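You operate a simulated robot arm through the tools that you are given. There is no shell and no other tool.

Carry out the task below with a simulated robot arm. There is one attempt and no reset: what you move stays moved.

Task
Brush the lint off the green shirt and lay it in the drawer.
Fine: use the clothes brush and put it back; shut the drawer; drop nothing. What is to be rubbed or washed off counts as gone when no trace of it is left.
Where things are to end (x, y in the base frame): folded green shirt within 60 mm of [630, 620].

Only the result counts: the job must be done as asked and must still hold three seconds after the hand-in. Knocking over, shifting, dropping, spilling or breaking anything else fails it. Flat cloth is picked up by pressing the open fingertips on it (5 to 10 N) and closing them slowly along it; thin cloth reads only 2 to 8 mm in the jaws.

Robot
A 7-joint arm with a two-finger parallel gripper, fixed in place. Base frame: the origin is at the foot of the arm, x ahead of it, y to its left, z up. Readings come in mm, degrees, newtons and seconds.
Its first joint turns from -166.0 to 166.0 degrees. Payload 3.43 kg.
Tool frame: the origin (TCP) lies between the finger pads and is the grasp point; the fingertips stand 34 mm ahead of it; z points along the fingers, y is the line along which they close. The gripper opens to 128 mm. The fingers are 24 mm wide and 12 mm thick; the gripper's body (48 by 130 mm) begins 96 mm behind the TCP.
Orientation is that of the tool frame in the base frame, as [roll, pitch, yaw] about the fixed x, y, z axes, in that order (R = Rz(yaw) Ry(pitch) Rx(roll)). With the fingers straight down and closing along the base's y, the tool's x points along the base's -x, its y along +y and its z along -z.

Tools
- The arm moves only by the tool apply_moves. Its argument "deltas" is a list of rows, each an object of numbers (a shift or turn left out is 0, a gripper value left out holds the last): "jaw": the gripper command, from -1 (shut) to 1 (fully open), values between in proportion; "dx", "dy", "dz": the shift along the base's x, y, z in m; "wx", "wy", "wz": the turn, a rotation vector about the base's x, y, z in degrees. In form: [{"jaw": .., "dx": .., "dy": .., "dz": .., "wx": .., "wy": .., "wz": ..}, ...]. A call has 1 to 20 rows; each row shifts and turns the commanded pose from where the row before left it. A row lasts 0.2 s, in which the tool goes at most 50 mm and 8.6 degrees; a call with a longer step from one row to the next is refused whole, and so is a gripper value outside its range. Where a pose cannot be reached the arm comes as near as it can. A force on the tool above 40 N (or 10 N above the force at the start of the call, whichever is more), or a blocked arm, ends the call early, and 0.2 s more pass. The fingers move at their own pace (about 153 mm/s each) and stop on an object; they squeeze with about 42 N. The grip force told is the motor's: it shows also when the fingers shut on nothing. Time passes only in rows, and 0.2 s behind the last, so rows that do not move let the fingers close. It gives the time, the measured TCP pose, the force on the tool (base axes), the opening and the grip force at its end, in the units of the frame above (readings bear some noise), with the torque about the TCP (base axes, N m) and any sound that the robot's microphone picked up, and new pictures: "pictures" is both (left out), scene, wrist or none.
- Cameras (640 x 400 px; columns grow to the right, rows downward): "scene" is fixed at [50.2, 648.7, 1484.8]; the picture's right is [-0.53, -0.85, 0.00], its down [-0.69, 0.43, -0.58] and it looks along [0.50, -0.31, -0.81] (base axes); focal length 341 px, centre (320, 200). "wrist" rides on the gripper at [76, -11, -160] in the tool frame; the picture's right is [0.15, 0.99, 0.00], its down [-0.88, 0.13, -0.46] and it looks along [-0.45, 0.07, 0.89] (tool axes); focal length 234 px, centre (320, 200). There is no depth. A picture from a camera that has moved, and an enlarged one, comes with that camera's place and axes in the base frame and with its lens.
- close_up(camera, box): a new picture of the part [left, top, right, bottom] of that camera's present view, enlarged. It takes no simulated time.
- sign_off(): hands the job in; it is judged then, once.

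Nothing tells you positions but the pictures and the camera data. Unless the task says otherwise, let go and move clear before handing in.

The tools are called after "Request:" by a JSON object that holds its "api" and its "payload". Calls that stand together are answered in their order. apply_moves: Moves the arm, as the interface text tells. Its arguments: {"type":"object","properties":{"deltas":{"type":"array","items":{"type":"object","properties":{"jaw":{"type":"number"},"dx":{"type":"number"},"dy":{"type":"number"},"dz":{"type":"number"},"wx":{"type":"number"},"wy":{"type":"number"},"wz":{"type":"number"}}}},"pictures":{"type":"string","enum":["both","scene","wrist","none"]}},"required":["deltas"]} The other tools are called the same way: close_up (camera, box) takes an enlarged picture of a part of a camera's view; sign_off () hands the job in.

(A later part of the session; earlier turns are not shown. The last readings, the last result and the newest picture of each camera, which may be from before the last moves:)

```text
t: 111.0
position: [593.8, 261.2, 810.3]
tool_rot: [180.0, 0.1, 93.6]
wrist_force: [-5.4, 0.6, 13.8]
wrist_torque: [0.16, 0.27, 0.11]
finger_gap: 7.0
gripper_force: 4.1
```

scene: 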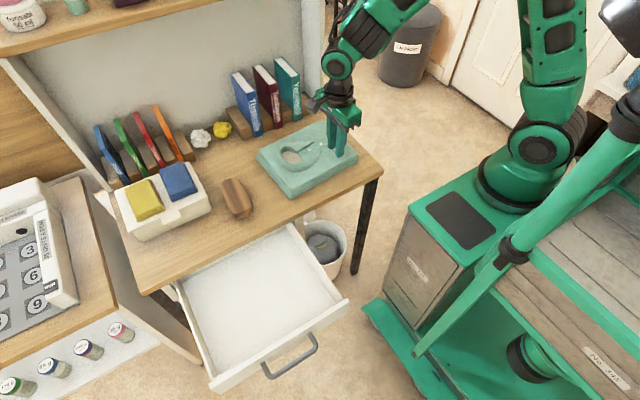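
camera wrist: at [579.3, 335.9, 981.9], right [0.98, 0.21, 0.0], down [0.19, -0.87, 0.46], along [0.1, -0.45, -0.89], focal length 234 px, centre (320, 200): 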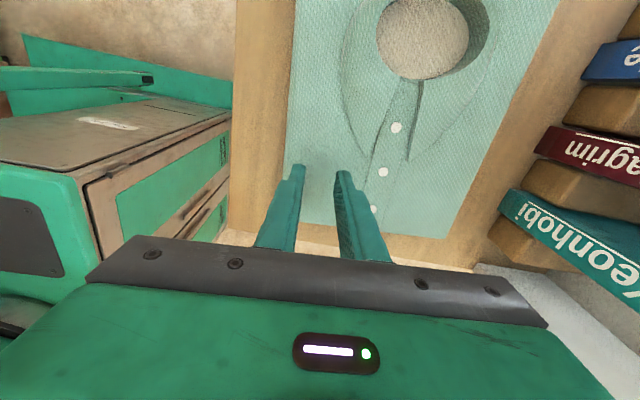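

Request:
{"api": "apply_moves", "payload": {"deltas": [{"jaw": -0.98}, {"jaw": -1}, {}, {}], "pictures": "scene"}}

Request:
{"api": "close_up", "payload": {"camera": "scene", "box": [290, 110, 370, 180]}}

```text
t: 112.0
position: [594.7, 262.7, 811.3]
tool_rot: [180.0, 0.1, 93.6]
wrist_force: [4.4, -2.1, 12.4]
wrist_torque: [0.05, -0.12, -0.12]
finger_gap: 0.1
gripper_force: 32.9
```

scene: 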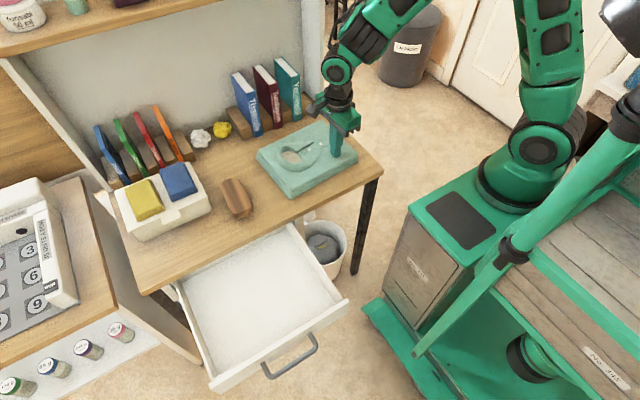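

```text
5.71 times, centred on (330, 145) of scene
camera zoom: at [50.2, 648.7, 1484.8], right [-0.53, -0.85, 0.0], down [-0.69, 0.43, -0.58], along [0.5, -0.31, -0.81], focal length 1947 px, centre (263, 514)
```

zoom: 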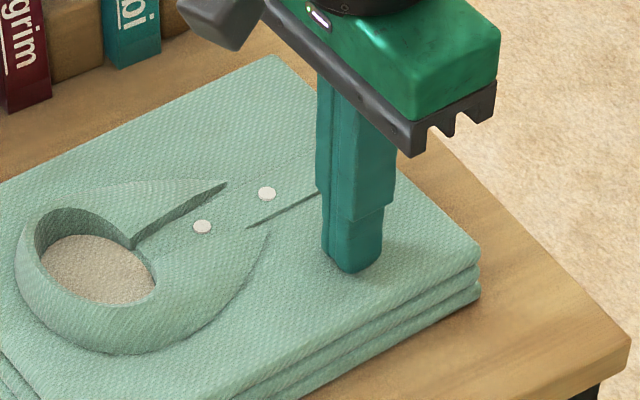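

The cloth surface behaves as rigid, so a flat pinch slips off even at 12–14 N. The standing collar is the only feature that fits the jaws; I'll rise and study its shape closely.

Request:
{"api": "apply_moves", "payload": {"deltas": [{"dz": 0.01}, {"dz": 0.03}, {"dz": 0.03, "jaw": -0.4}, {"dx": 0.04, "dy": 0.02}, {}], "pictures": "both"}}

Request:
{"api": "close_up", "payload": {"camera": "scene", "box": [265, 130, 335, 180]}}

Request:
{"api": "close_up", "payload": {"camera": "wrist", "box": [240, 0, 440, 160]}}

```text
t: 113.2
position: [633.8, 281.3, 881.4]
tool_rot: [-179.9, 0.2, 93.5]
wrist_force: [-0.1, 0.3, 0.1]
wrist_torque: [-0.02, -0.01, -0.01]
finger_gap: 38.4
gripper_force: 0.0
camera wrist: at [618.4, 355.9, 1040.4], right [0.98, 0.21, 0.0], down [0.19, -0.87, 0.46], along [0.1, -0.45, -0.89], focal length 234 px, centre (320, 200)
```

scene: 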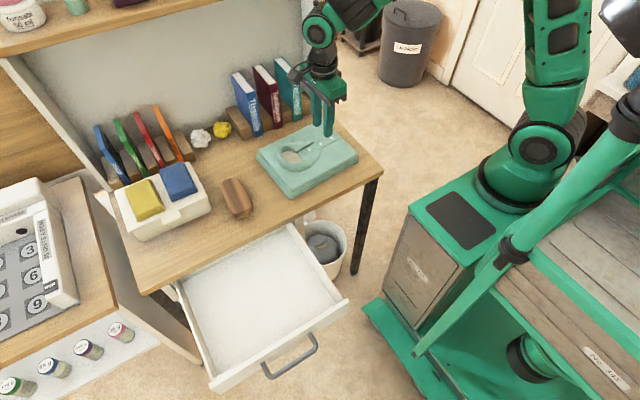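
wrist: 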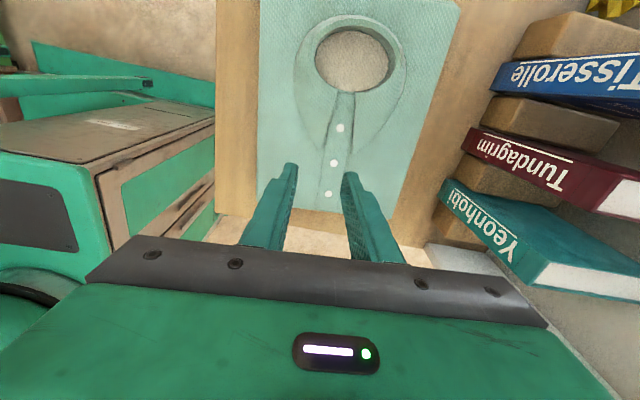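

```text
8.00 times, centred on (300, 155) of scene
camera zoom: at [50.2, 648.7, 1484.8], right [-0.53, -0.85, 0.0], down [-0.69, 0.43, -0.58], along [0.5, -0.31, -0.81], focal length 2725 px, centre (480, 560)
```

zoom: 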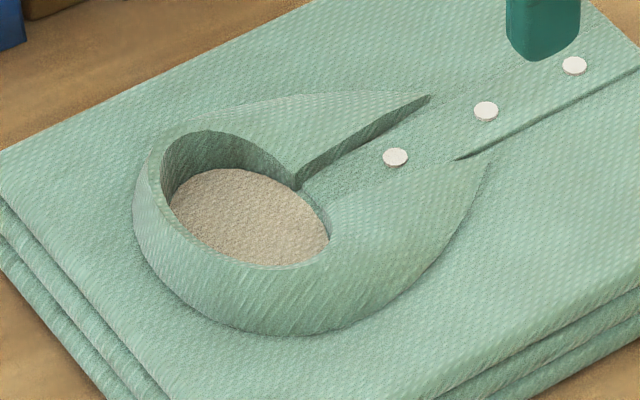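

```text
2.50 times, centred on (340, 80) of wrist
camera zoom: at [618.4, 355.9, 1040.4], right [0.98, 0.21, 0.0], down [0.19, -0.87, 0.46], along [0.1, -0.45, -0.89], focal length 585 px, centre (270, 500)
```

zoom: 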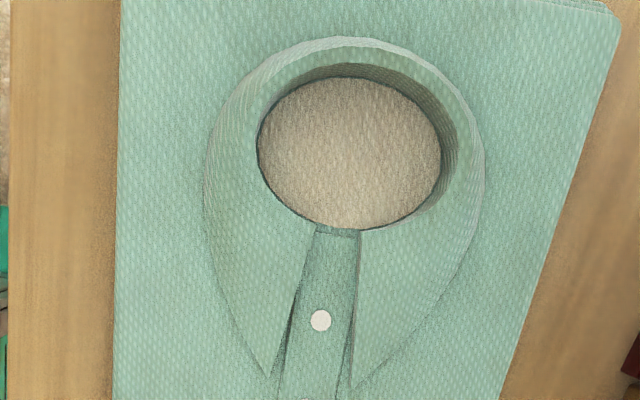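

The collar stands about 20 mm high around a neck opening of roughly 69 × 52 mm centred near [645, 375], with near-vertical inner walls. I plan to insert nearly closed fingers there and spread them against the walls; first I move above the opening.

Request:
{"api": "apply_moves", "payload": {"deltas": [{"dx": 0.004, "dy": 0.032, "jaw": -0.84}, {"dx": 0.004, "dy": 0.032}, {"dx": 0.003, "dy": 0.03}, {"dz": -0.02}, {}], "pictures": "both"}}

Request:
{"api": "close_up", "payload": {"camera": "wrist", "box": [220, 40, 420, 200]}}

Request:
{"api": "close_up", "payload": {"camera": "scene", "box": [255, 110, 335, 180]}}

```text
t: 114.4
position: [645.6, 374.3, 859.4]
tool_rot: [-180.0, 0.3, 93.5]
wrist_force: [0.0, -0.1, -0.3]
wrist_torque: [-0.03, -0.02, -0.02]
finger_gap: 10.2
gripper_force: 0.0
camera wrist: at [629.8, 449.5, 1019.4], right [0.98, 0.21, 0.0], down [0.19, -0.87, 0.46], along [0.1, -0.45, -0.89], focal length 234 px, centre (320, 200)
```

scene: 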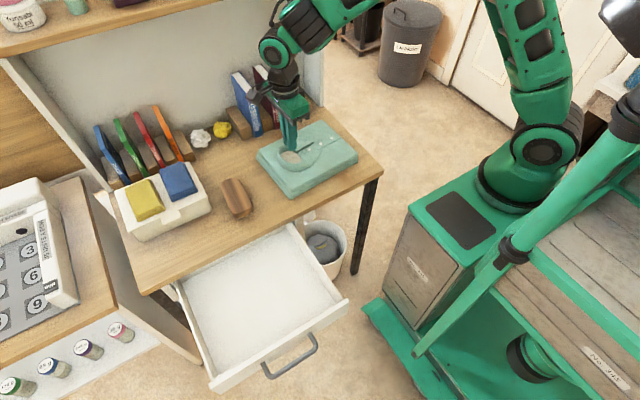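
wrist: 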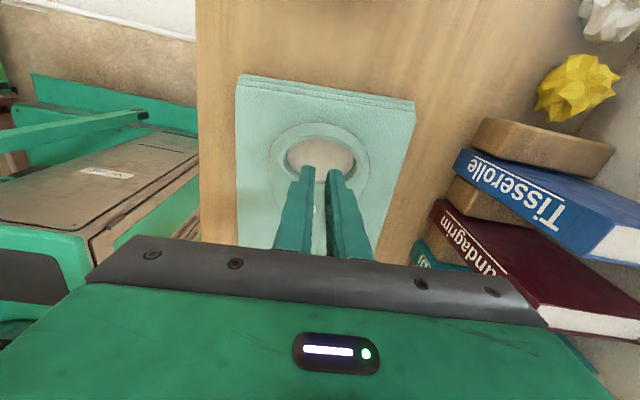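

```text
2.50 times, centred on (320, 120) of wrist
camera zoom: at [629.8, 449.5, 1019.4], right [0.98, 0.21, 0.0], down [0.19, -0.87, 0.46], along [0.1, -0.45, -0.89], focal length 585 px, centre (320, 400)
```

zoom: 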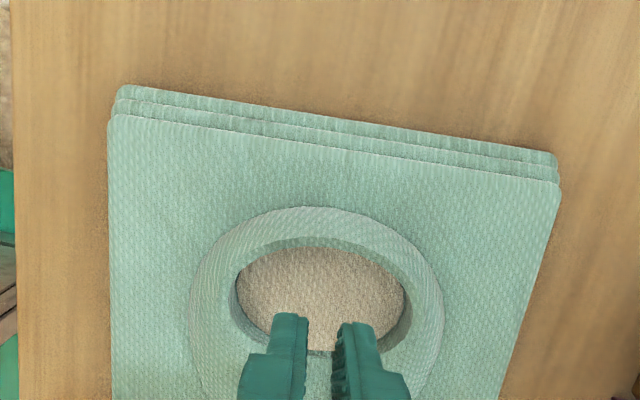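

```text
5.71 times, centred on (295, 145) of scene
camera zoom: at [50.2, 648.7, 1484.8], right [-0.53, -0.85, 0.0], down [-0.69, 0.43, -0.58], along [0.5, -0.31, -0.81], focal length 1947 px, centre (463, 514)
```

zoom: 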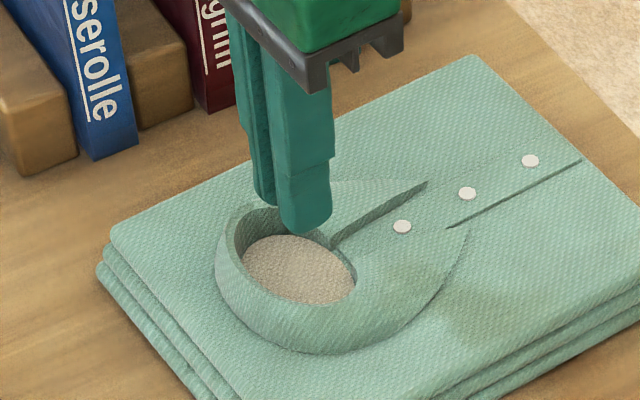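

The opening is well under the fingers. Descending slowly into it, watching for contact.

Request:
{"api": "apply_moves", "payload": {"deltas": [{"dz": -0.02}, {"dz": -0.008}, {"dz": -0.004}, {}], "pictures": "none"}}

Request:
{"api": "apply_moves", "payload": {"deltas": [{"dz": -0.003}, {"dz": -0.003}, {}], "pictures": "scene"}}

Request:
{"api": "close_up", "payload": {"camera": "scene", "box": [265, 125, 335, 180]}}

```text
t: 115.4
position: [644.6, 376.7, 827.5]
tool_rot: [-179.9, 0.2, 93.6]
wrist_force: [-0.4, 0.2, 0.0]
wrist_torque: [0.01, 0.01, -0.02]
finger_gap: 9.9
gripper_force: 0.0
```

```text
t: 116.2
position: [645.4, 374.9, 821.7]
tool_rot: [180.0, 0.2, 93.6]
wrist_force: [0.3, 1.1, -0.9]
wrist_torque: [0.01, 0.01, -0.03]
finger_gap: 10.2
gripper_force: 0.2
```

scene: 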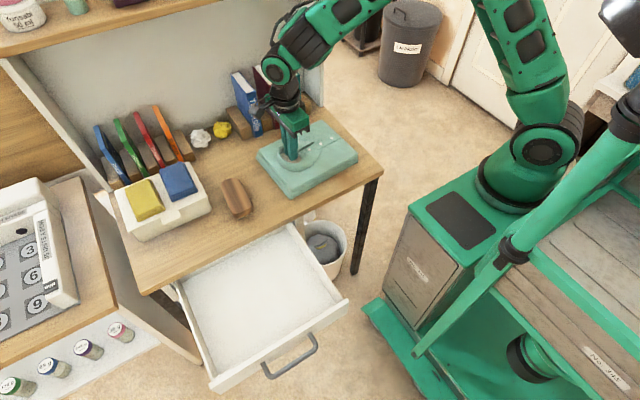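

```text
7.27 times, centred on (300, 152) of scene
camera zoom: at [50.2, 648.7, 1484.8], right [-0.53, -0.85, 0.0], down [-0.69, 0.43, -0.58], along [0.5, -0.31, -0.81], focal length 2478 px, centre (466, 546)
```

zoom: 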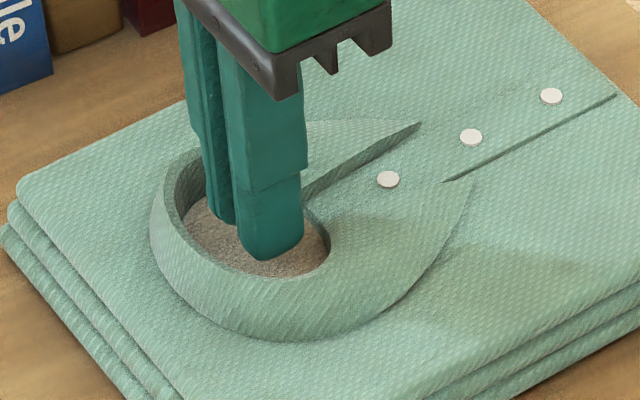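

The fingers go into the opening without contact. Going down nearly to its floor.

Request:
{"api": "apply_moves", "payload": {"deltas": [{"dz": -0.004}, {"dz": -0.002}, {}], "pictures": "none"}}

Request:
{"api": "apply_moves", "payload": {"deltas": [{"dz": -0.001}, {}], "pictures": "none"}}

```text
t: 117.0
position: [645.5, 375.5, 816.3]
tool_rot: [-180.0, 0.3, 93.6]
wrist_force: [-0.2, 0.6, 0.2]
wrist_torque: [0.04, 0.02, -0.04]
finger_gap: 10.3
gripper_force: 0.0
```

```text
t: 117.6
position: [646.6, 375.6, 815.8]
tool_rot: [179.9, 0.2, 93.7]
wrist_force: [0.1, 0.1, 0.0]
wrist_torque: [-0.03, 0.0, -0.01]
finger_gap: 10.3
gripper_force: 0.1
```

Request:
{"api": "apply_moves", "payload": {"deltas": [{"dz": -0.0015}, {"jaw": -0.7}, {"jaw": -0.6}, {"jaw": -0.54}, {"jaw": -0.5}, {"jaw": -0.47}, {"jaw": -0.44}, {}], "pictures": "scene"}}

Request:
{"api": "close_up", "payload": {"camera": "scene", "box": [265, 125, 335, 180]}}

```text
t: 119.4
position: [645.9, 374.6, 812.4]
tool_rot: [180.0, 0.2, 93.6]
wrist_force: [-0.2, -0.1, -0.3]
wrist_torque: [0.01, 0.02, 0.01]
finger_gap: 35.7
gripper_force: 0.0
```

scene: 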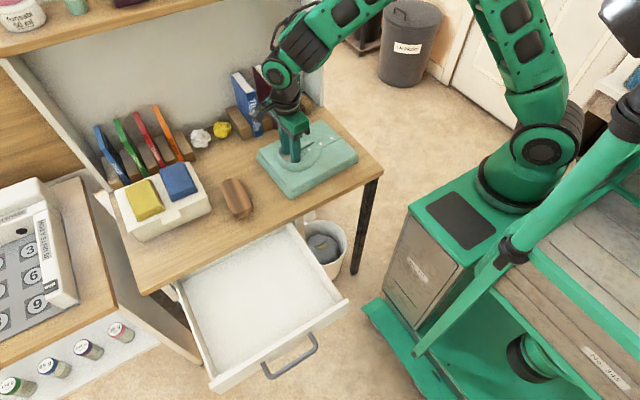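

```text
7.27 times, centred on (300, 152) of scene
camera zoom: at [50.2, 648.7, 1484.8], right [-0.53, -0.85, 0.0], down [-0.69, 0.43, -0.58], along [0.5, -0.31, -0.81], focal length 2478 px, centre (466, 546)
```

zoom: 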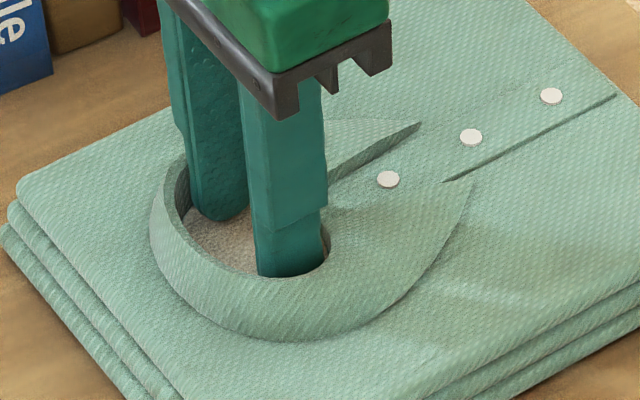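

The fingers are close to the inner walls. Spreading further in small steps.

Request:
{"api": "apply_moves", "payload": {"deltas": [{"jaw": -0.42}, {"jaw": -0.4}, {}], "pictures": "none"}}

Request:
{"api": "apply_moves", "payload": {"deltas": [{"jaw": -0.38}, {"jaw": -0.36}, {}], "pictures": "none"}}

```text
t: 120.2
position: [645.1, 374.9, 813.3]
tool_rot: [180.0, 0.2, 93.5]
wrist_force: [0.8, -0.7, -0.7]
wrist_torque: [0.0, 0.03, 0.0]
finger_gap: 38.5
gripper_force: 0.0
```

```text
t: 121.0
position: [644.9, 374.8, 812.8]
tool_rot: [-179.9, 0.1, 93.7]
wrist_force: [0.6, 0.5, 0.2]
wrist_torque: [0.0, 0.0, -0.03]
finger_gap: 40.4
gripper_force: 0.0
```

Request:
{"api": "apply_moves", "payload": {"deltas": [{"jaw": -0.34}, {"jaw": -0.32}, {}], "pictures": "none"}}

Request:
{"api": "apply_moves", "payload": {"deltas": [{"jaw": -0.3}, {"jaw": -0.28}, {}], "pictures": "both"}}

Request:
{"api": "close_up", "payload": {"camera": "scene", "box": [265, 125, 335, 180]}}

Request:
{"api": "close_up", "payload": {"camera": "wrist", "box": [220, 80, 420, 240]}}

```text
t: 121.8
position: [645.6, 376.1, 813.6]
tool_rot: [-180.0, 0.2, 93.5]
wrist_force: [-0.8, 0.2, 0.1]
wrist_torque: [0.01, -0.01, -0.01]
finger_gap: 40.3
gripper_force: 0.0
```

```text
t: 122.6
position: [645.3, 374.8, 812.2]
tool_rot: [180.0, 0.2, 93.5]
wrist_force: [0.6, 1.3, 0.0]
wrist_torque: [0.04, 0.0, 0.03]
finger_gap: 40.7
gripper_force: 0.0
camera wrist: at [629.7, 450.1, 972.5], right [0.98, 0.21, 0.0], down [0.19, -0.87, 0.46], along [0.1, -0.45, -0.89], focal length 234 px, centre (320, 200)
```

scene: 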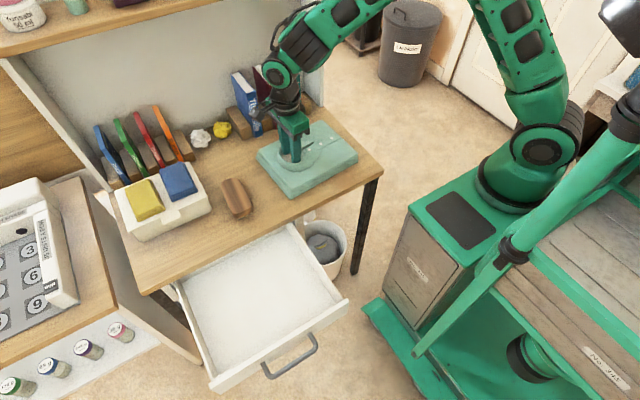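
wrist: 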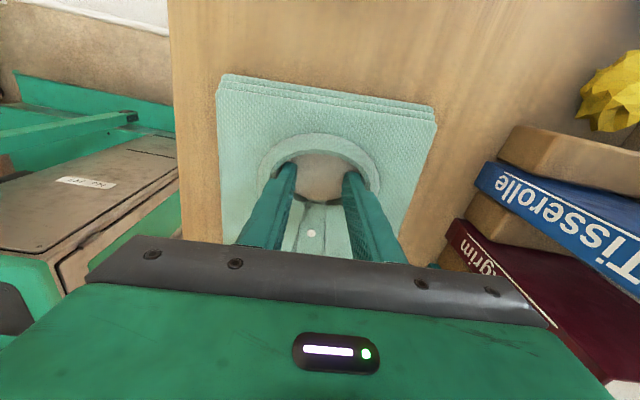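

```text
7.27 times, centred on (300, 152) of scene
camera zoom: at [50.2, 648.7, 1484.8], right [-0.53, -0.85, 0.0], down [-0.69, 0.43, -0.58], along [0.5, -0.31, -0.81], focal length 2478 px, centre (466, 546)
```

zoom: 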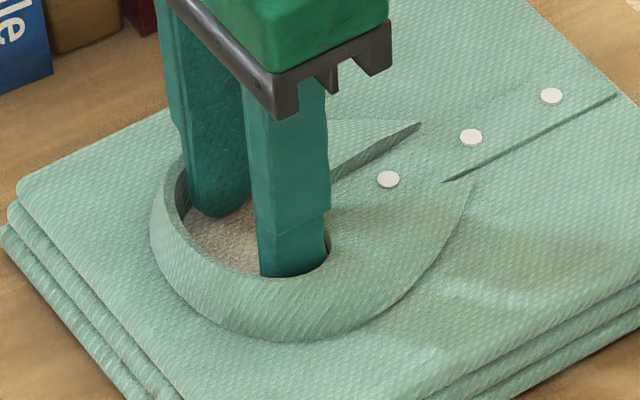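

```text
2.50 times, centred on (320, 160) of wrist
camera zoom: at [629.7, 450.1, 972.5], right [0.98, 0.21, 0.0], down [0.19, -0.87, 0.46], along [0.1, -0.45, -0.89], focal length 585 px, centre (320, 300)
```

zoom: 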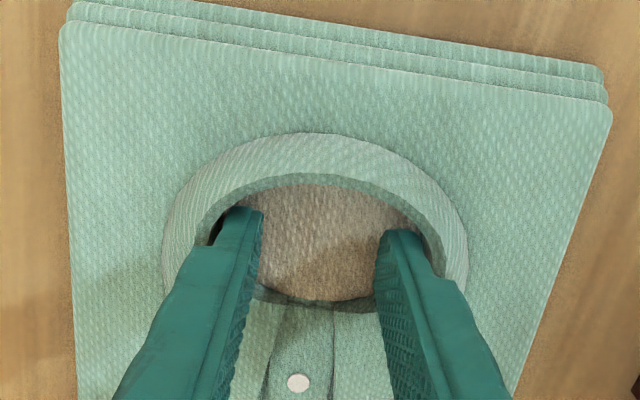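

The fingers stall at 40.5 mm against the collar's inner walls, so the ring is solid and can carry load. I'll push outward harder and try a small test lift.

Request:
{"api": "apply_moves", "payload": {"deltas": [{"jaw": -0.1}, {"jaw": 0.2}, {"jaw": 0.6}, {"jaw": 1}, {}], "pictures": "none"}}

Request:
{"api": "apply_moves", "payload": {"deltas": [{"dz": 0.002}, {"dz": 0.002}, {}], "pictures": "scene"}}

Request:
{"api": "close_up", "payload": {"camera": "scene", "box": [250, 115, 370, 205]}}

```text
t: 123.8
position: [644.7, 375.5, 812.9]
tool_rot: [179.9, 0.1, 93.6]
wrist_force: [0.7, 1.3, 0.6]
wrist_torque: [0.03, 0.0, 0.0]
finger_gap: 41.8
gripper_force: 0.1
```

```text
t: 124.6
position: [646.7, 374.4, 817.0]
tool_rot: [-179.9, 0.2, 93.7]
wrist_force: [-1.2, -0.7, -1.0]
wrist_torque: [0.03, 0.0, 0.0]
finger_gap: 41.6
gripper_force: 0.1
```

scene: 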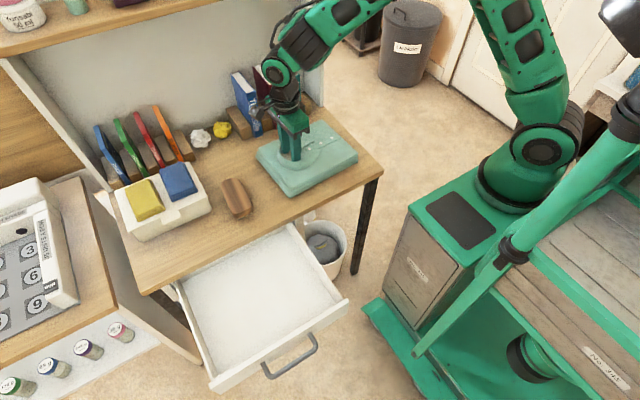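

```text
4.44 times, centred on (310, 160) of scene
camera zoom: at [50.2, 648.7, 1484.8], right [-0.53, -0.85, 0.0], down [-0.69, 0.43, -0.58], along [0.5, -0.31, -0.81], focal length 1514 px, centre (364, 378)
```

zoom: 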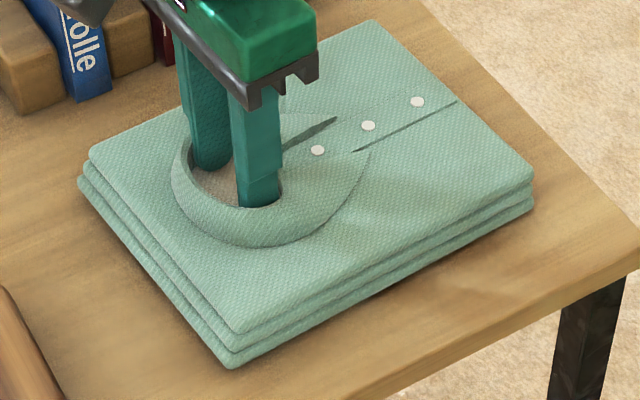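

The collar grip seems to hold: the shirt's corner rose with the hand. Lifting another 12 mm to check level and grip.

Request:
{"api": "apply_moves", "payload": {"deltas": [{"dz": 0.003}, {"dz": 0.004}, {"dz": 0.005}, {}], "pictures": "both"}}

Request:
{"api": "close_up", "payload": {"camera": "scene", "box": [250, 115, 370, 205]}}

Request:
{"api": "close_up", "payload": {"camera": "wrist", "box": [200, 60, 460, 250]}}

```text
t: 125.6
position: [645.6, 374.5, 829.8]
tool_rot: [179.9, 0.3, 93.6]
wrist_force: [-0.5, 0.6, -1.5]
wrist_torque: [0.0, 0.05, -0.02]
finger_gap: 41.6
gripper_force: 0.1
camera wrist: at [629.8, 450.3, 988.9], right [0.98, 0.21, 0.0], down [0.19, -0.87, 0.46], along [0.1, -0.45, -0.89], focal length 234 px, centre (320, 200)
```

scene: 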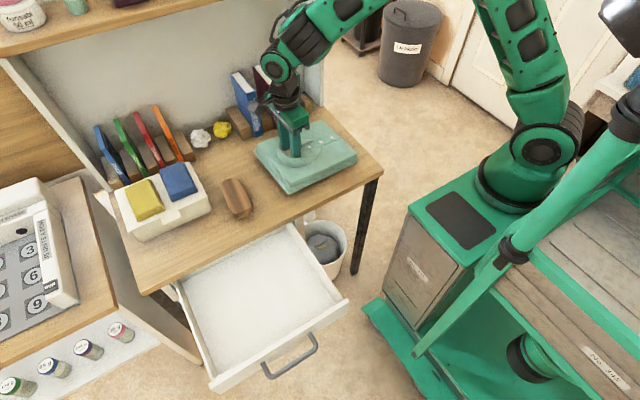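
wrist: 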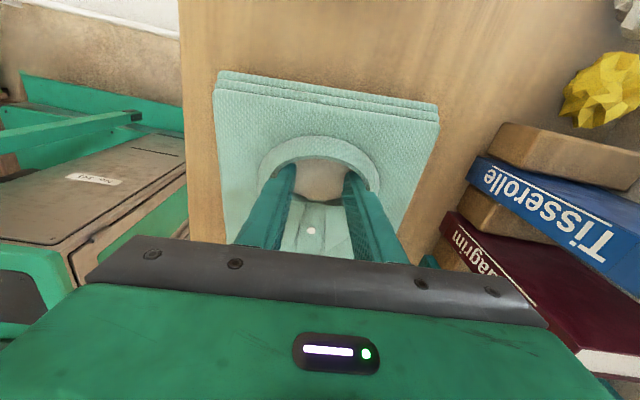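

```text
4.44 times, centred on (310, 160) of scene
camera zoom: at [50.2, 648.7, 1484.8], right [-0.53, -0.85, 0.0], down [-0.69, 0.43, -0.58], along [0.5, -0.31, -0.81], focal length 1514 px, centre (364, 378)
```

zoom: 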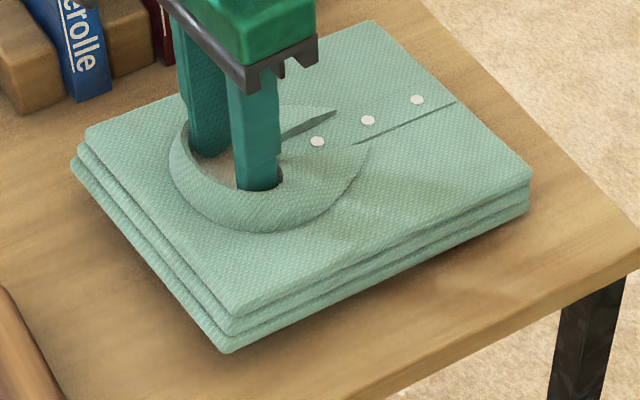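

```text
2.11 times, centred on (330, 155) of wrist
camera zoom: at [629.8, 450.3, 988.9], right [0.98, 0.21, 0.0], down [0.19, -0.87, 0.46], along [0.1, -0.45, -0.89], focal length 493 px, centre (299, 295)
```

zoom: 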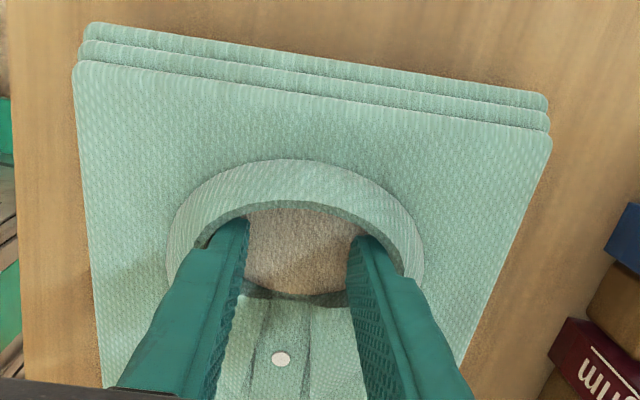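

The shirt is held but pivots: its back rises while the front edge stays on the table, because the tips were ~3 mm above the opening's floor. I'll set it back down, seat the tips on that floor, and regrip so the tips block the pivoting.

Request:
{"api": "apply_moves", "payload": {"deltas": [{"dz": -0.005}, {"dz": -0.005}, {"dz": -0.004}, {"dz": -0.002}, {}], "pictures": "none"}}

Request:
{"api": "apply_moves", "payload": {"deltas": [{"jaw": -0.44}, {"dz": -0.001}, {}], "pictures": "none"}}

```text
t: 126.8
position: [644.0, 376.6, 812.4]
tool_rot: [180.0, 0.2, 93.6]
wrist_force: [-0.4, 1.2, 2.9]
wrist_torque: [0.01, 0.01, -0.02]
finger_gap: 41.9
gripper_force: 0.0
```

```text
t: 127.6
position: [646.0, 375.6, 811.2]
tool_rot: [-180.0, 0.2, 93.7]
wrist_force: [0.4, 0.5, 0.1]
wrist_torque: [-0.04, -0.02, -0.01]
finger_gap: 35.9
gripper_force: 0.0
```

Request:
{"api": "apply_moves", "payload": {"deltas": [{"dz": -0.0015}, {}], "pictures": "none"}}

Request:
{"api": "apply_moves", "payload": {"deltas": [{"dz": -0.001}, {}], "pictures": "none"}}

```text
t: 128.2
position: [644.7, 376.4, 810.0]
tool_rot: [-180.0, 0.2, 93.6]
wrist_force: [-0.2, 0.5, 0.0]
wrist_torque: [0.01, -0.03, -0.01]
finger_gap: 35.5
gripper_force: 0.1
```

```text
t: 128.8
position: [645.1, 376.7, 809.8]
tool_rot: [-179.9, 0.2, 93.6]
wrist_force: [-1.9, -3.7, 7.5]
wrist_torque: [-0.03, 0.13, 0.06]
finger_gap: 35.7
gripper_force: 0.0
```

The tips are seated on the floor of the opening (7.5 N). Spreading again at full force and test-lifting.

Request:
{"api": "apply_moves", "payload": {"deltas": [{"jaw": -0.4}, {"jaw": -0.36}, {"jaw": -0.3}, {"jaw": 0.0}, {"jaw": 0.5}, {"jaw": 1}, {}], "pictures": "none"}}

Request:
{"api": "apply_moves", "payload": {"deltas": [{"dz": 0.003}, {"dz": 0.004}, {"dz": 0.005}, {"dz": 0.005}, {}], "pictures": "both"}}

Request:
{"api": "close_up", "payload": {"camera": "scene", "box": [250, 115, 370, 205]}}

```text
t: 130.4
position: [645.2, 375.1, 810.2]
tool_rot: [179.9, 0.1, 93.6]
wrist_force: [2.7, 0.8, 11.2]
wrist_torque: [0.06, 0.05, 0.08]
finger_gap: 42.2
gripper_force: 0.0
```

```text
t: 131.6
position: [645.9, 377.1, 826.2]
tool_rot: [-180.0, 0.1, 93.6]
wrist_force: [-0.6, -0.6, -2.7]
wrist_torque: [0.12, 0.04, -0.01]
finger_gap: 42.1
gripper_force: 0.1
camera wrist: at [629.3, 450.2, 985.8], right [0.98, 0.21, 0.0], down [0.19, -0.87, 0.46], along [0.1, -0.45, -0.89], focal length 234 px, centre (320, 200)
```

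scene: 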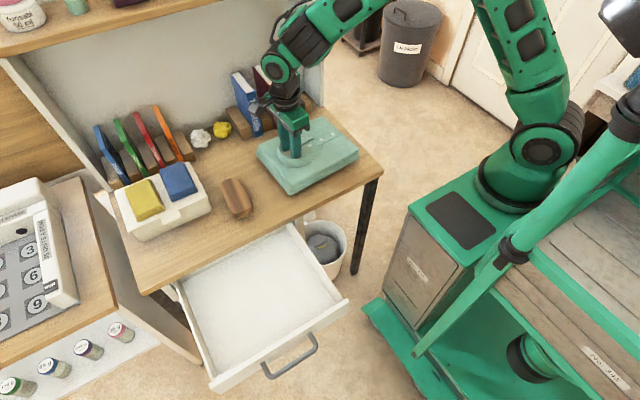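
wrist: 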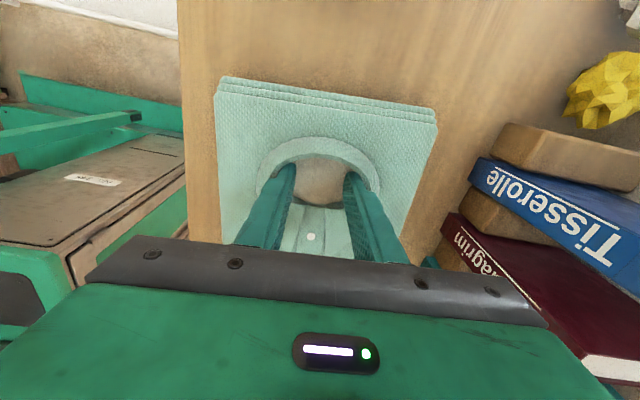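

```text
4.44 times, centred on (310, 160) of scene
camera zoom: at [50.2, 648.7, 1484.8], right [-0.53, -0.85, 0.0], down [-0.69, 0.43, -0.58], along [0.5, -0.31, -0.81], focal length 1514 px, centre (364, 378)
```

zoom: 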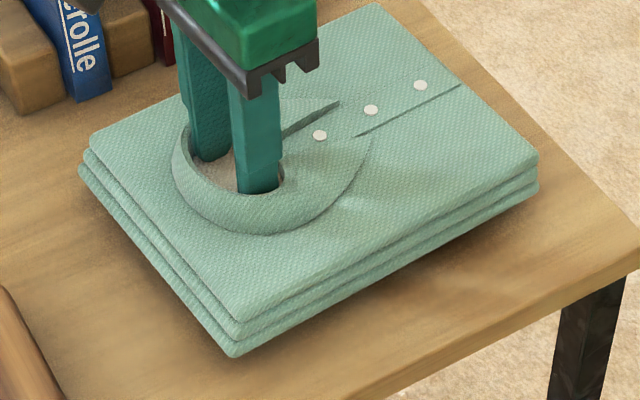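

Now the shirt hangs level, fully clear of the table (about 2.7 N weight). I'll lift it smoothly to travelling height.

Request:
{"api": "apply_moves", "payload": {"deltas": [{"dz": 0.006}, {"dz": 0.008}, {"dz": 0.01}, {"dz": 0.01}, {"dz": 0.008}, {"dz": 0.004}, {}], "pictures": "scene"}}

Request:
{"api": "close_up", "payload": {"camera": "scene", "box": [240, 90, 380, 200]}}

```text
t: 133.2
position: [645.2, 376.0, 873.7]
tool_rot: [179.9, 0.2, 93.6]
wrist_force: [1.1, -0.1, -1.6]
wrist_torque: [0.12, 0.0, -0.03]
finger_gap: 42.3
gripper_force: 0.1
```

scene: 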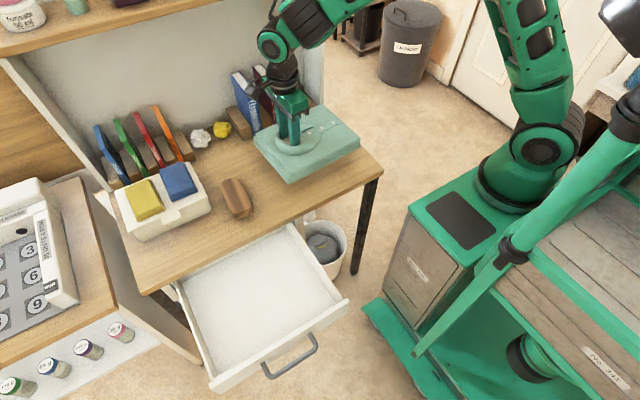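

```text
3.64 times, centred on (310, 145) of scene
camera zoom: at [50.2, 648.7, 1484.8], right [-0.53, -0.85, 0.0], down [-0.69, 0.43, -0.58], along [0.5, -0.31, -0.81], focal length 1239 px, centre (356, 400)
```

zoom: 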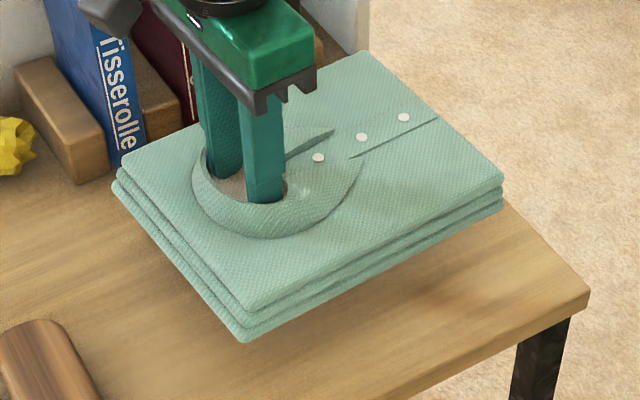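

Held level. I'll carry it around the brush: first diagonally toward [470, 440], keeping accelerations low.

Request:
{"api": "apply_moves", "payload": {"deltas": [{"dx": -0.004, "dy": 0.0015}, {"dx": -0.008, "dy": 0.003}, {"dx": -0.012, "dy": 0.0045}, {"dx": -0.015, "dy": 0.0055}, {"dx": -0.016, "dy": 0.006}, {"dx": -0.016, "dy": 0.006}, {"dx": -0.016, "dy": 0.006}, {"dx": -0.016, "dy": 0.006}, {"dx": -0.016, "dy": 0.006}, {"dx": -0.016, "dy": 0.006}, {"dx": -0.015, "dy": 0.005}, {"dx": -0.012, "dy": 0.004}, {"dx": -0.008, "dy": 0.003}, {"dx": -0.005, "dy": 0.002}, {}], "pictures": "scene"}}

Request:
{"api": "close_up", "payload": {"camera": "scene", "box": [210, 120, 370, 250]}}

```text
t: 136.4
position: [470.4, 440.4, 872.6]
tool_rot: [180.0, 0.2, 93.6]
wrist_force: [0.3, 0.1, -2.9]
wrist_torque: [0.14, 0.04, 0.03]
finger_gap: 42.4
gripper_force: 0.0
```

scene: 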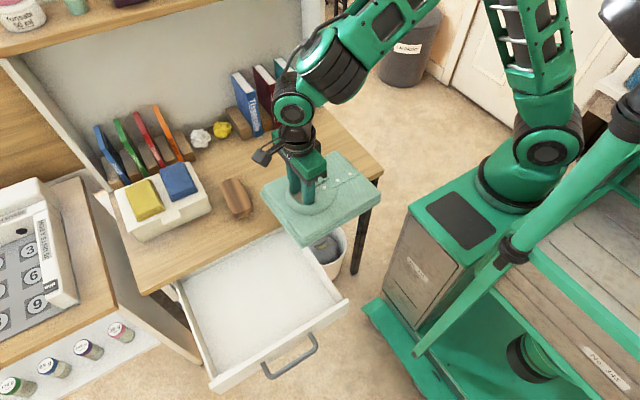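

```text
3.08 times, centred on (290, 185) of scene
camera zoom: at [50.2, 648.7, 1484.8], right [-0.53, -0.85, 0.0], down [-0.69, 0.43, -0.58], along [0.5, -0.31, -0.81], focal length 1048 px, centre (412, 246)
```

zoom: 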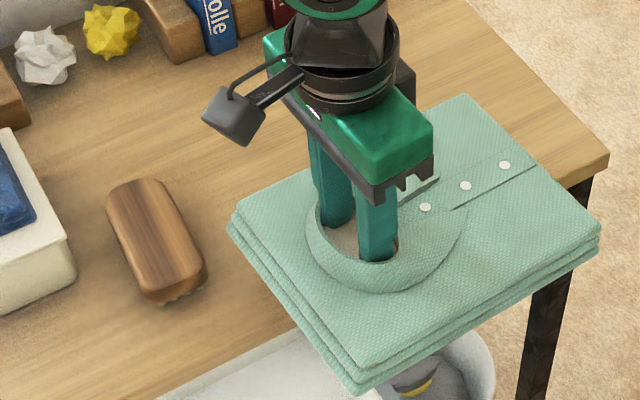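

Stable. Next leg toward [380, 560], straightening the shirt by −3.6° along the way.

Request:
{"api": "apply_moves", "payload": {"deltas": [{"dx": -0.003, "dy": 0.004, "wz": -0.3}, {"dx": -0.005, "dy": 0.007, "wz": -0.3}, {"dx": -0.008, "dy": 0.01, "wz": -0.3}, {"dx": -0.01, "dy": 0.013, "wz": -0.3}, {"dx": -0.01, "dy": 0.014, "wz": -0.3}, {"dx": -0.01, "dy": 0.014, "wz": -0.3}, {"dx": -0.01, "dy": 0.014, "wz": -0.3}, {"dx": -0.01, "dy": 0.014, "wz": -0.3}, {"dx": -0.01, "dy": 0.013, "wz": -0.3}, {"dx": -0.008, "dy": 0.009, "wz": -0.3}, {"dx": -0.004, "dy": 0.005, "wz": -0.3}, {"dx": -0.002, "dy": 0.003, "wz": -0.3}, {}], "pictures": "scene"}}

```text
t: 139.2
position: [381.5, 560.2, 872.1]
tool_rot: [-179.9, 0.1, 90.0]
wrist_force: [-0.5, 0.0, -2.6]
wrist_torque: [0.08, 0.01, -0.02]
finger_gap: 42.4
gripper_force: 0.1
```

scene: 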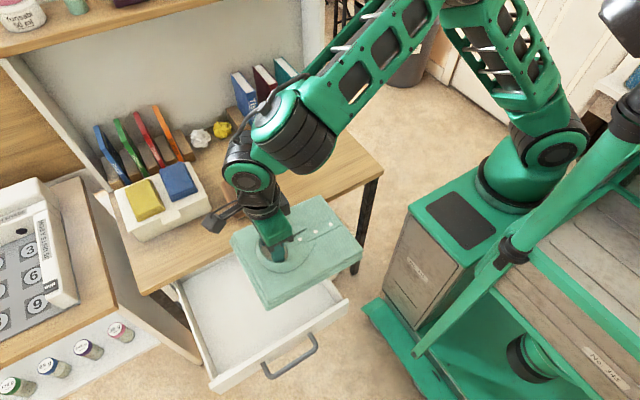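

Now the last lateral leg to y ≈ 671 so that the shirt is over the drawer's middle.

Request:
{"api": "apply_moves", "payload": {"deltas": [{"dy": 0.004}, {"dy": 0.008}, {"dy": 0.012}, {"dy": 0.015}, {"dy": 0.016}, {"dy": 0.016}, {"dy": 0.015}, {"dy": 0.012}, {"dy": 0.008}, {"dy": 0.004}, {}], "pictures": "both"}}

Request:
{"api": "close_up", "payload": {"camera": "scene", "box": [130, 190, 370, 390]}}

Request:
{"api": "close_up", "payload": {"camera": "wrist", "box": [150, 0, 500, 250]}}

```text
t: 141.6
position: [380.9, 669.5, 873.4]
tool_rot: [179.9, 0.1, 89.9]
wrist_force: [-0.3, 0.2, -2.0]
wrist_torque: [0.07, -0.03, 0.03]
finger_gap: 42.6
gripper_force: 0.1
camera wrist: at [369.6, 745.7, 1032.5], right [0.99, 0.15, 0.0], down [0.13, -0.88, 0.46], along [0.07, -0.45, -0.89], focal length 234 px, centre (320, 200)
```

scene: 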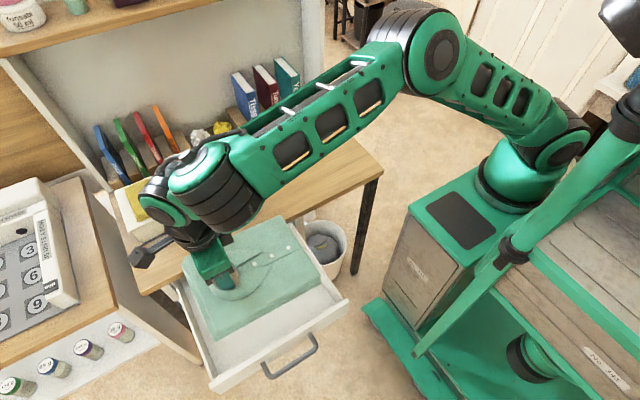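
wrist: 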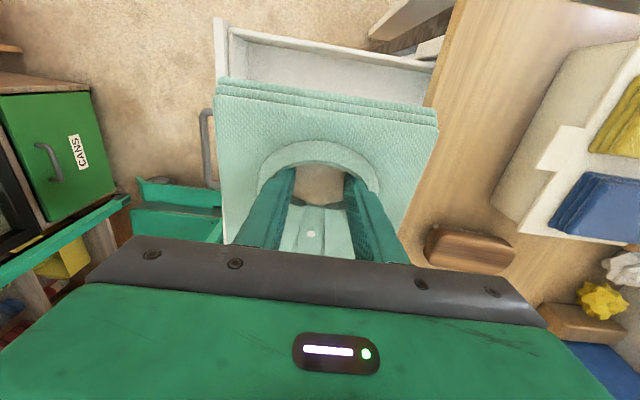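

```text
2.00 times, centred on (250, 290) of scene
camera zoom: at [50.2, 648.7, 1484.8], right [-0.53, -0.85, 0.0], down [-0.69, 0.43, -0.58], along [0.5, -0.31, -0.81], focal length 681 px, centre (460, 20)
```

zoom: 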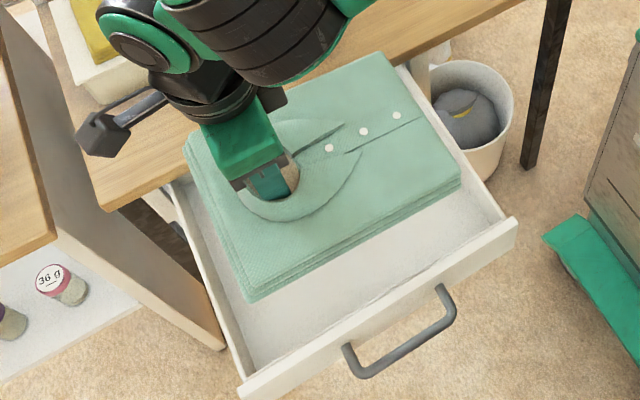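

```text
1.60 times, centred on (325, 125) of wrist
camera zoom: at [369.6, 745.7, 1032.5], right [0.99, 0.15, 0.0], down [0.13, -0.88, 0.46], along [0.07, -0.45, -0.89], focal length 375 px, centre (312, 320)
```

zoom: 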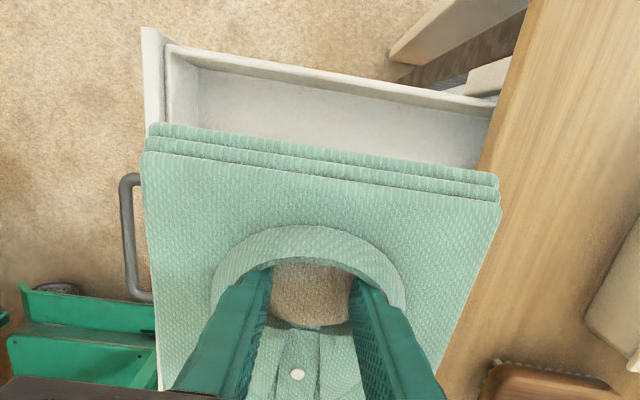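

The shirt is centred about [381, 616] over the open drawer, with 20–30 mm clearance front and back. Lowering it in.

Request:
{"api": "apply_moves", "payload": {"deltas": [{"dz": -0.005}, {"dz": -0.01}, {"dz": -0.014}, {"dz": -0.014}, {"dz": -0.014}, {"dz": -0.014}, {"dz": -0.012}, {"dz": -0.008}, {"dz": -0.004}, {}], "pictures": "both"}}

Request:
{"api": "close_up", "payload": {"camera": "scene", "box": [130, 190, 370, 390]}}

Request:
{"api": "close_up", "payload": {"camera": "wrist", "box": [150, 0, 500, 250]}}

```text
t: 143.8
position: [380.2, 670.9, 778.9]
tool_rot: [179.9, 0.2, 89.9]
wrist_force: [-0.8, 0.3, -1.7]
wrist_torque: [0.1, -0.02, 0.05]
finger_gap: 43.0
gripper_force: 0.0
camera wrist: at [369.1, 746.1, 938.2], right [0.99, 0.15, 0.0], down [0.13, -0.88, 0.46], along [0.07, -0.45, -0.89], focal length 234 px, centre (320, 200)
```

scene: 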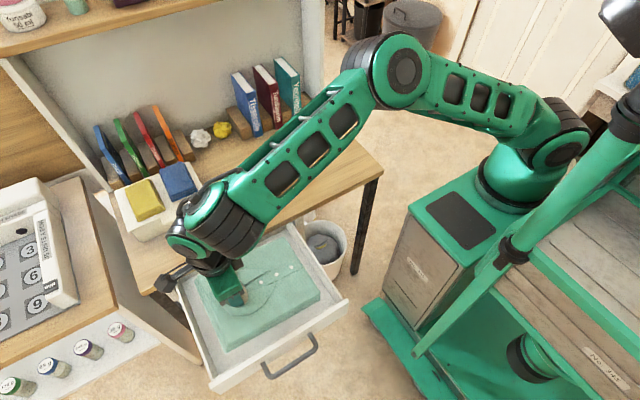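
wrist: 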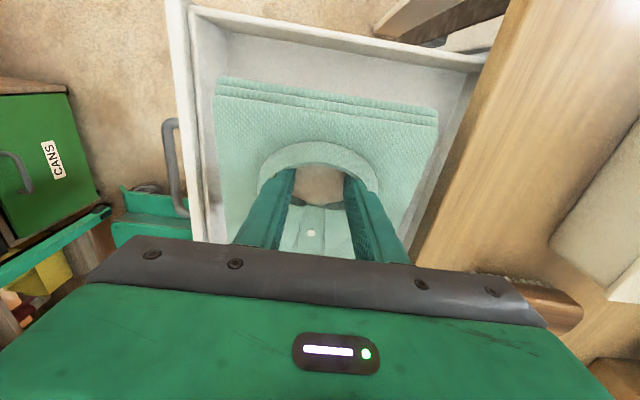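

```text
2.00 times, centred on (250, 290) of scene
camera zoom: at [50.2, 648.7, 1484.8], right [-0.53, -0.85, 0.0], down [-0.69, 0.43, -0.58], along [0.5, -0.31, -0.81], focal length 681 px, centre (460, 20)
```

zoom: 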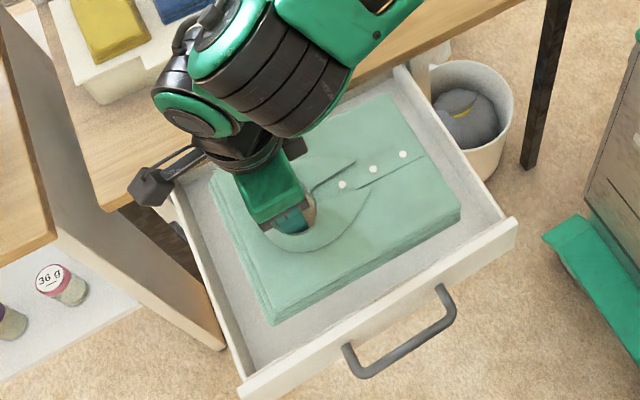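

```text
1.60 times, centred on (325, 125) of wrist
camera zoom: at [369.1, 746.1, 938.2], right [0.99, 0.15, 0.0], down [0.13, -0.88, 0.46], along [0.07, -0.45, -0.89], focal length 375 px, centre (312, 320)
```

zoom: 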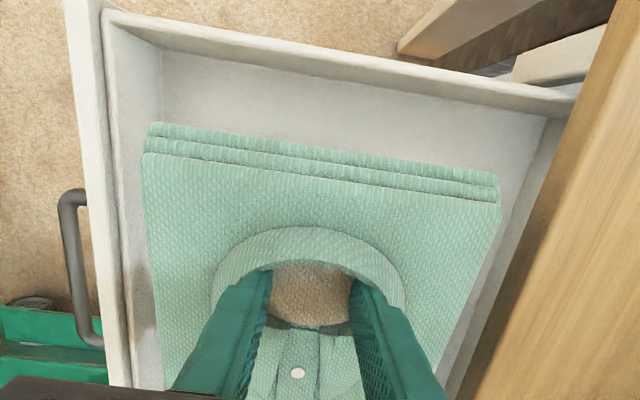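

Good clearance all around. Lowering further, slower near the floor.

Request:
{"api": "apply_moves", "payload": {"deltas": [{"dz": -0.006}, {"dz": -0.01}, {"dz": -0.01}, {"dz": -0.008}, {"dz": -0.005}, {"dz": -0.003}, {}], "pictures": "scene"}}

Request:
{"api": "close_up", "payload": {"camera": "scene", "box": [180, 220, 360, 370]}}

```text
t: 145.4
position: [381.8, 669.4, 735.5]
tool_rot: [180.0, 0.2, 90.0]
wrist_force: [0.9, -0.8, -1.9]
wrist_torque: [0.1, 0.02, -0.01]
finger_gap: 43.4
gripper_force: 0.0
```

scene: 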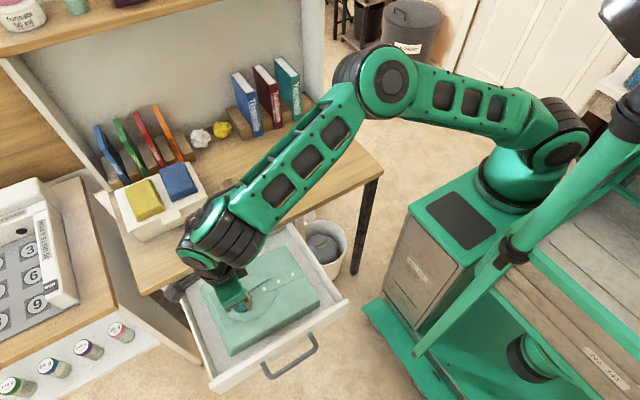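

```text
2.67 times, centred on (270, 295) of scene
camera zoom: at [50.2, 648.7, 1484.8], right [-0.53, -0.85, 0.0], down [-0.69, 0.43, -0.58], along [0.5, -0.31, -0.81], focal length 908 px, centre (453, -53)
```

zoom: 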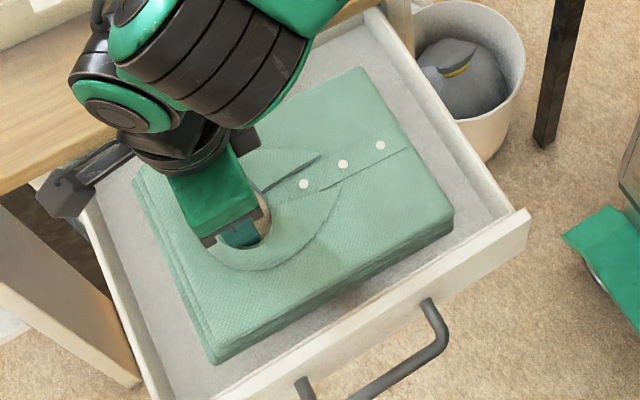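

Request:
{"api": "apply_moves", "payload": {"deltas": [{"dz": -0.003}, {"dz": -0.003}, {"dz": -0.002}, {}], "pictures": "none"}}

Request:
{"api": "apply_moves", "payload": {"deltas": [{"dz": -0.002}, {"dz": -0.002}, {}], "pictures": "none"}}

```text
t: 146.4
position: [380.8, 670.0, 726.9]
tool_rot: [-180.0, 0.1, 89.9]
wrist_force: [-0.1, -0.5, -1.3]
wrist_torque: [0.04, 0.06, -0.07]
finger_gap: 43.3
gripper_force: 0.1
```

```text
t: 147.2
position: [381.3, 669.9, 725.4]
tool_rot: [-180.0, 0.2, 90.0]
wrist_force: [0.5, -0.4, -1.5]
wrist_torque: [0.09, -0.03, 0.02]
finger_gap: 43.3
gripper_force: 0.1
```

Request:
{"api": "apply_moves", "payload": {"deltas": [{"dz": -0.002}, {"dz": -0.002}, {}], "pictures": "none"}}

Request:
{"api": "apply_moves", "payload": {"deltas": [{"dz": -0.002}, {"dz": -0.002}, {}], "pictures": "scene"}}

Request:
{"api": "close_up", "payload": {"camera": "scene", "box": [180, 220, 360, 370]}}

```text
t: 148.0
position: [380.9, 670.1, 720.3]
tool_rot: [179.9, 0.2, 90.0]
wrist_force: [0.1, 0.6, -1.2]
wrist_torque: [0.02, -0.01, 0.02]
finger_gap: 43.4
gripper_force: 0.1
```

```text
t: 148.8
position: [380.0, 670.0, 715.7]
tool_rot: [179.9, 0.1, 89.9]
wrist_force: [-0.1, 0.5, -1.1]
wrist_torque: [0.03, 0.02, 0.01]
finger_gap: 43.5
gripper_force: 0.0
```

scene: 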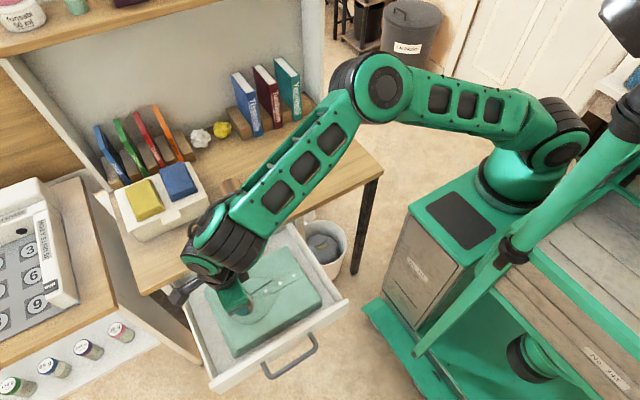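

```text
2.67 times, centred on (270, 295) of scene
camera zoom: at [50.2, 648.7, 1484.8], right [-0.53, -0.85, 0.0], down [-0.69, 0.43, -0.58], along [0.5, -0.31, -0.81], focal length 908 px, centre (453, -53)
```

zoom: 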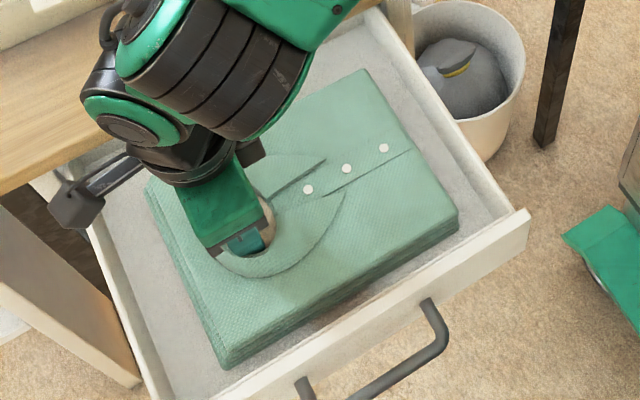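

Request:
{"api": "apply_moves", "payload": {"deltas": [{"dz": -0.002}, {"dz": -0.001}, {}], "pictures": "none"}}

Request:
{"api": "apply_moves", "payload": {"deltas": [{"dz": -0.002}, {"dz": -0.001}, {}], "pictures": "none"}}

```text
t: 149.6
position: [380.0, 669.2, 713.8]
tool_rot: [-179.9, 0.3, 90.0]
wrist_force: [0.2, 0.0, -0.9]
wrist_torque: [0.02, 0.04, -0.02]
finger_gap: 43.5
gripper_force: 0.2
```

```text
t: 150.4
position: [379.9, 669.2, 710.1]
tool_rot: [-180.0, 0.2, 90.0]
wrist_force: [0.1, -0.2, -1.4]
wrist_torque: [0.04, -0.06, 0.01]
finger_gap: 43.5
gripper_force: 0.2
```

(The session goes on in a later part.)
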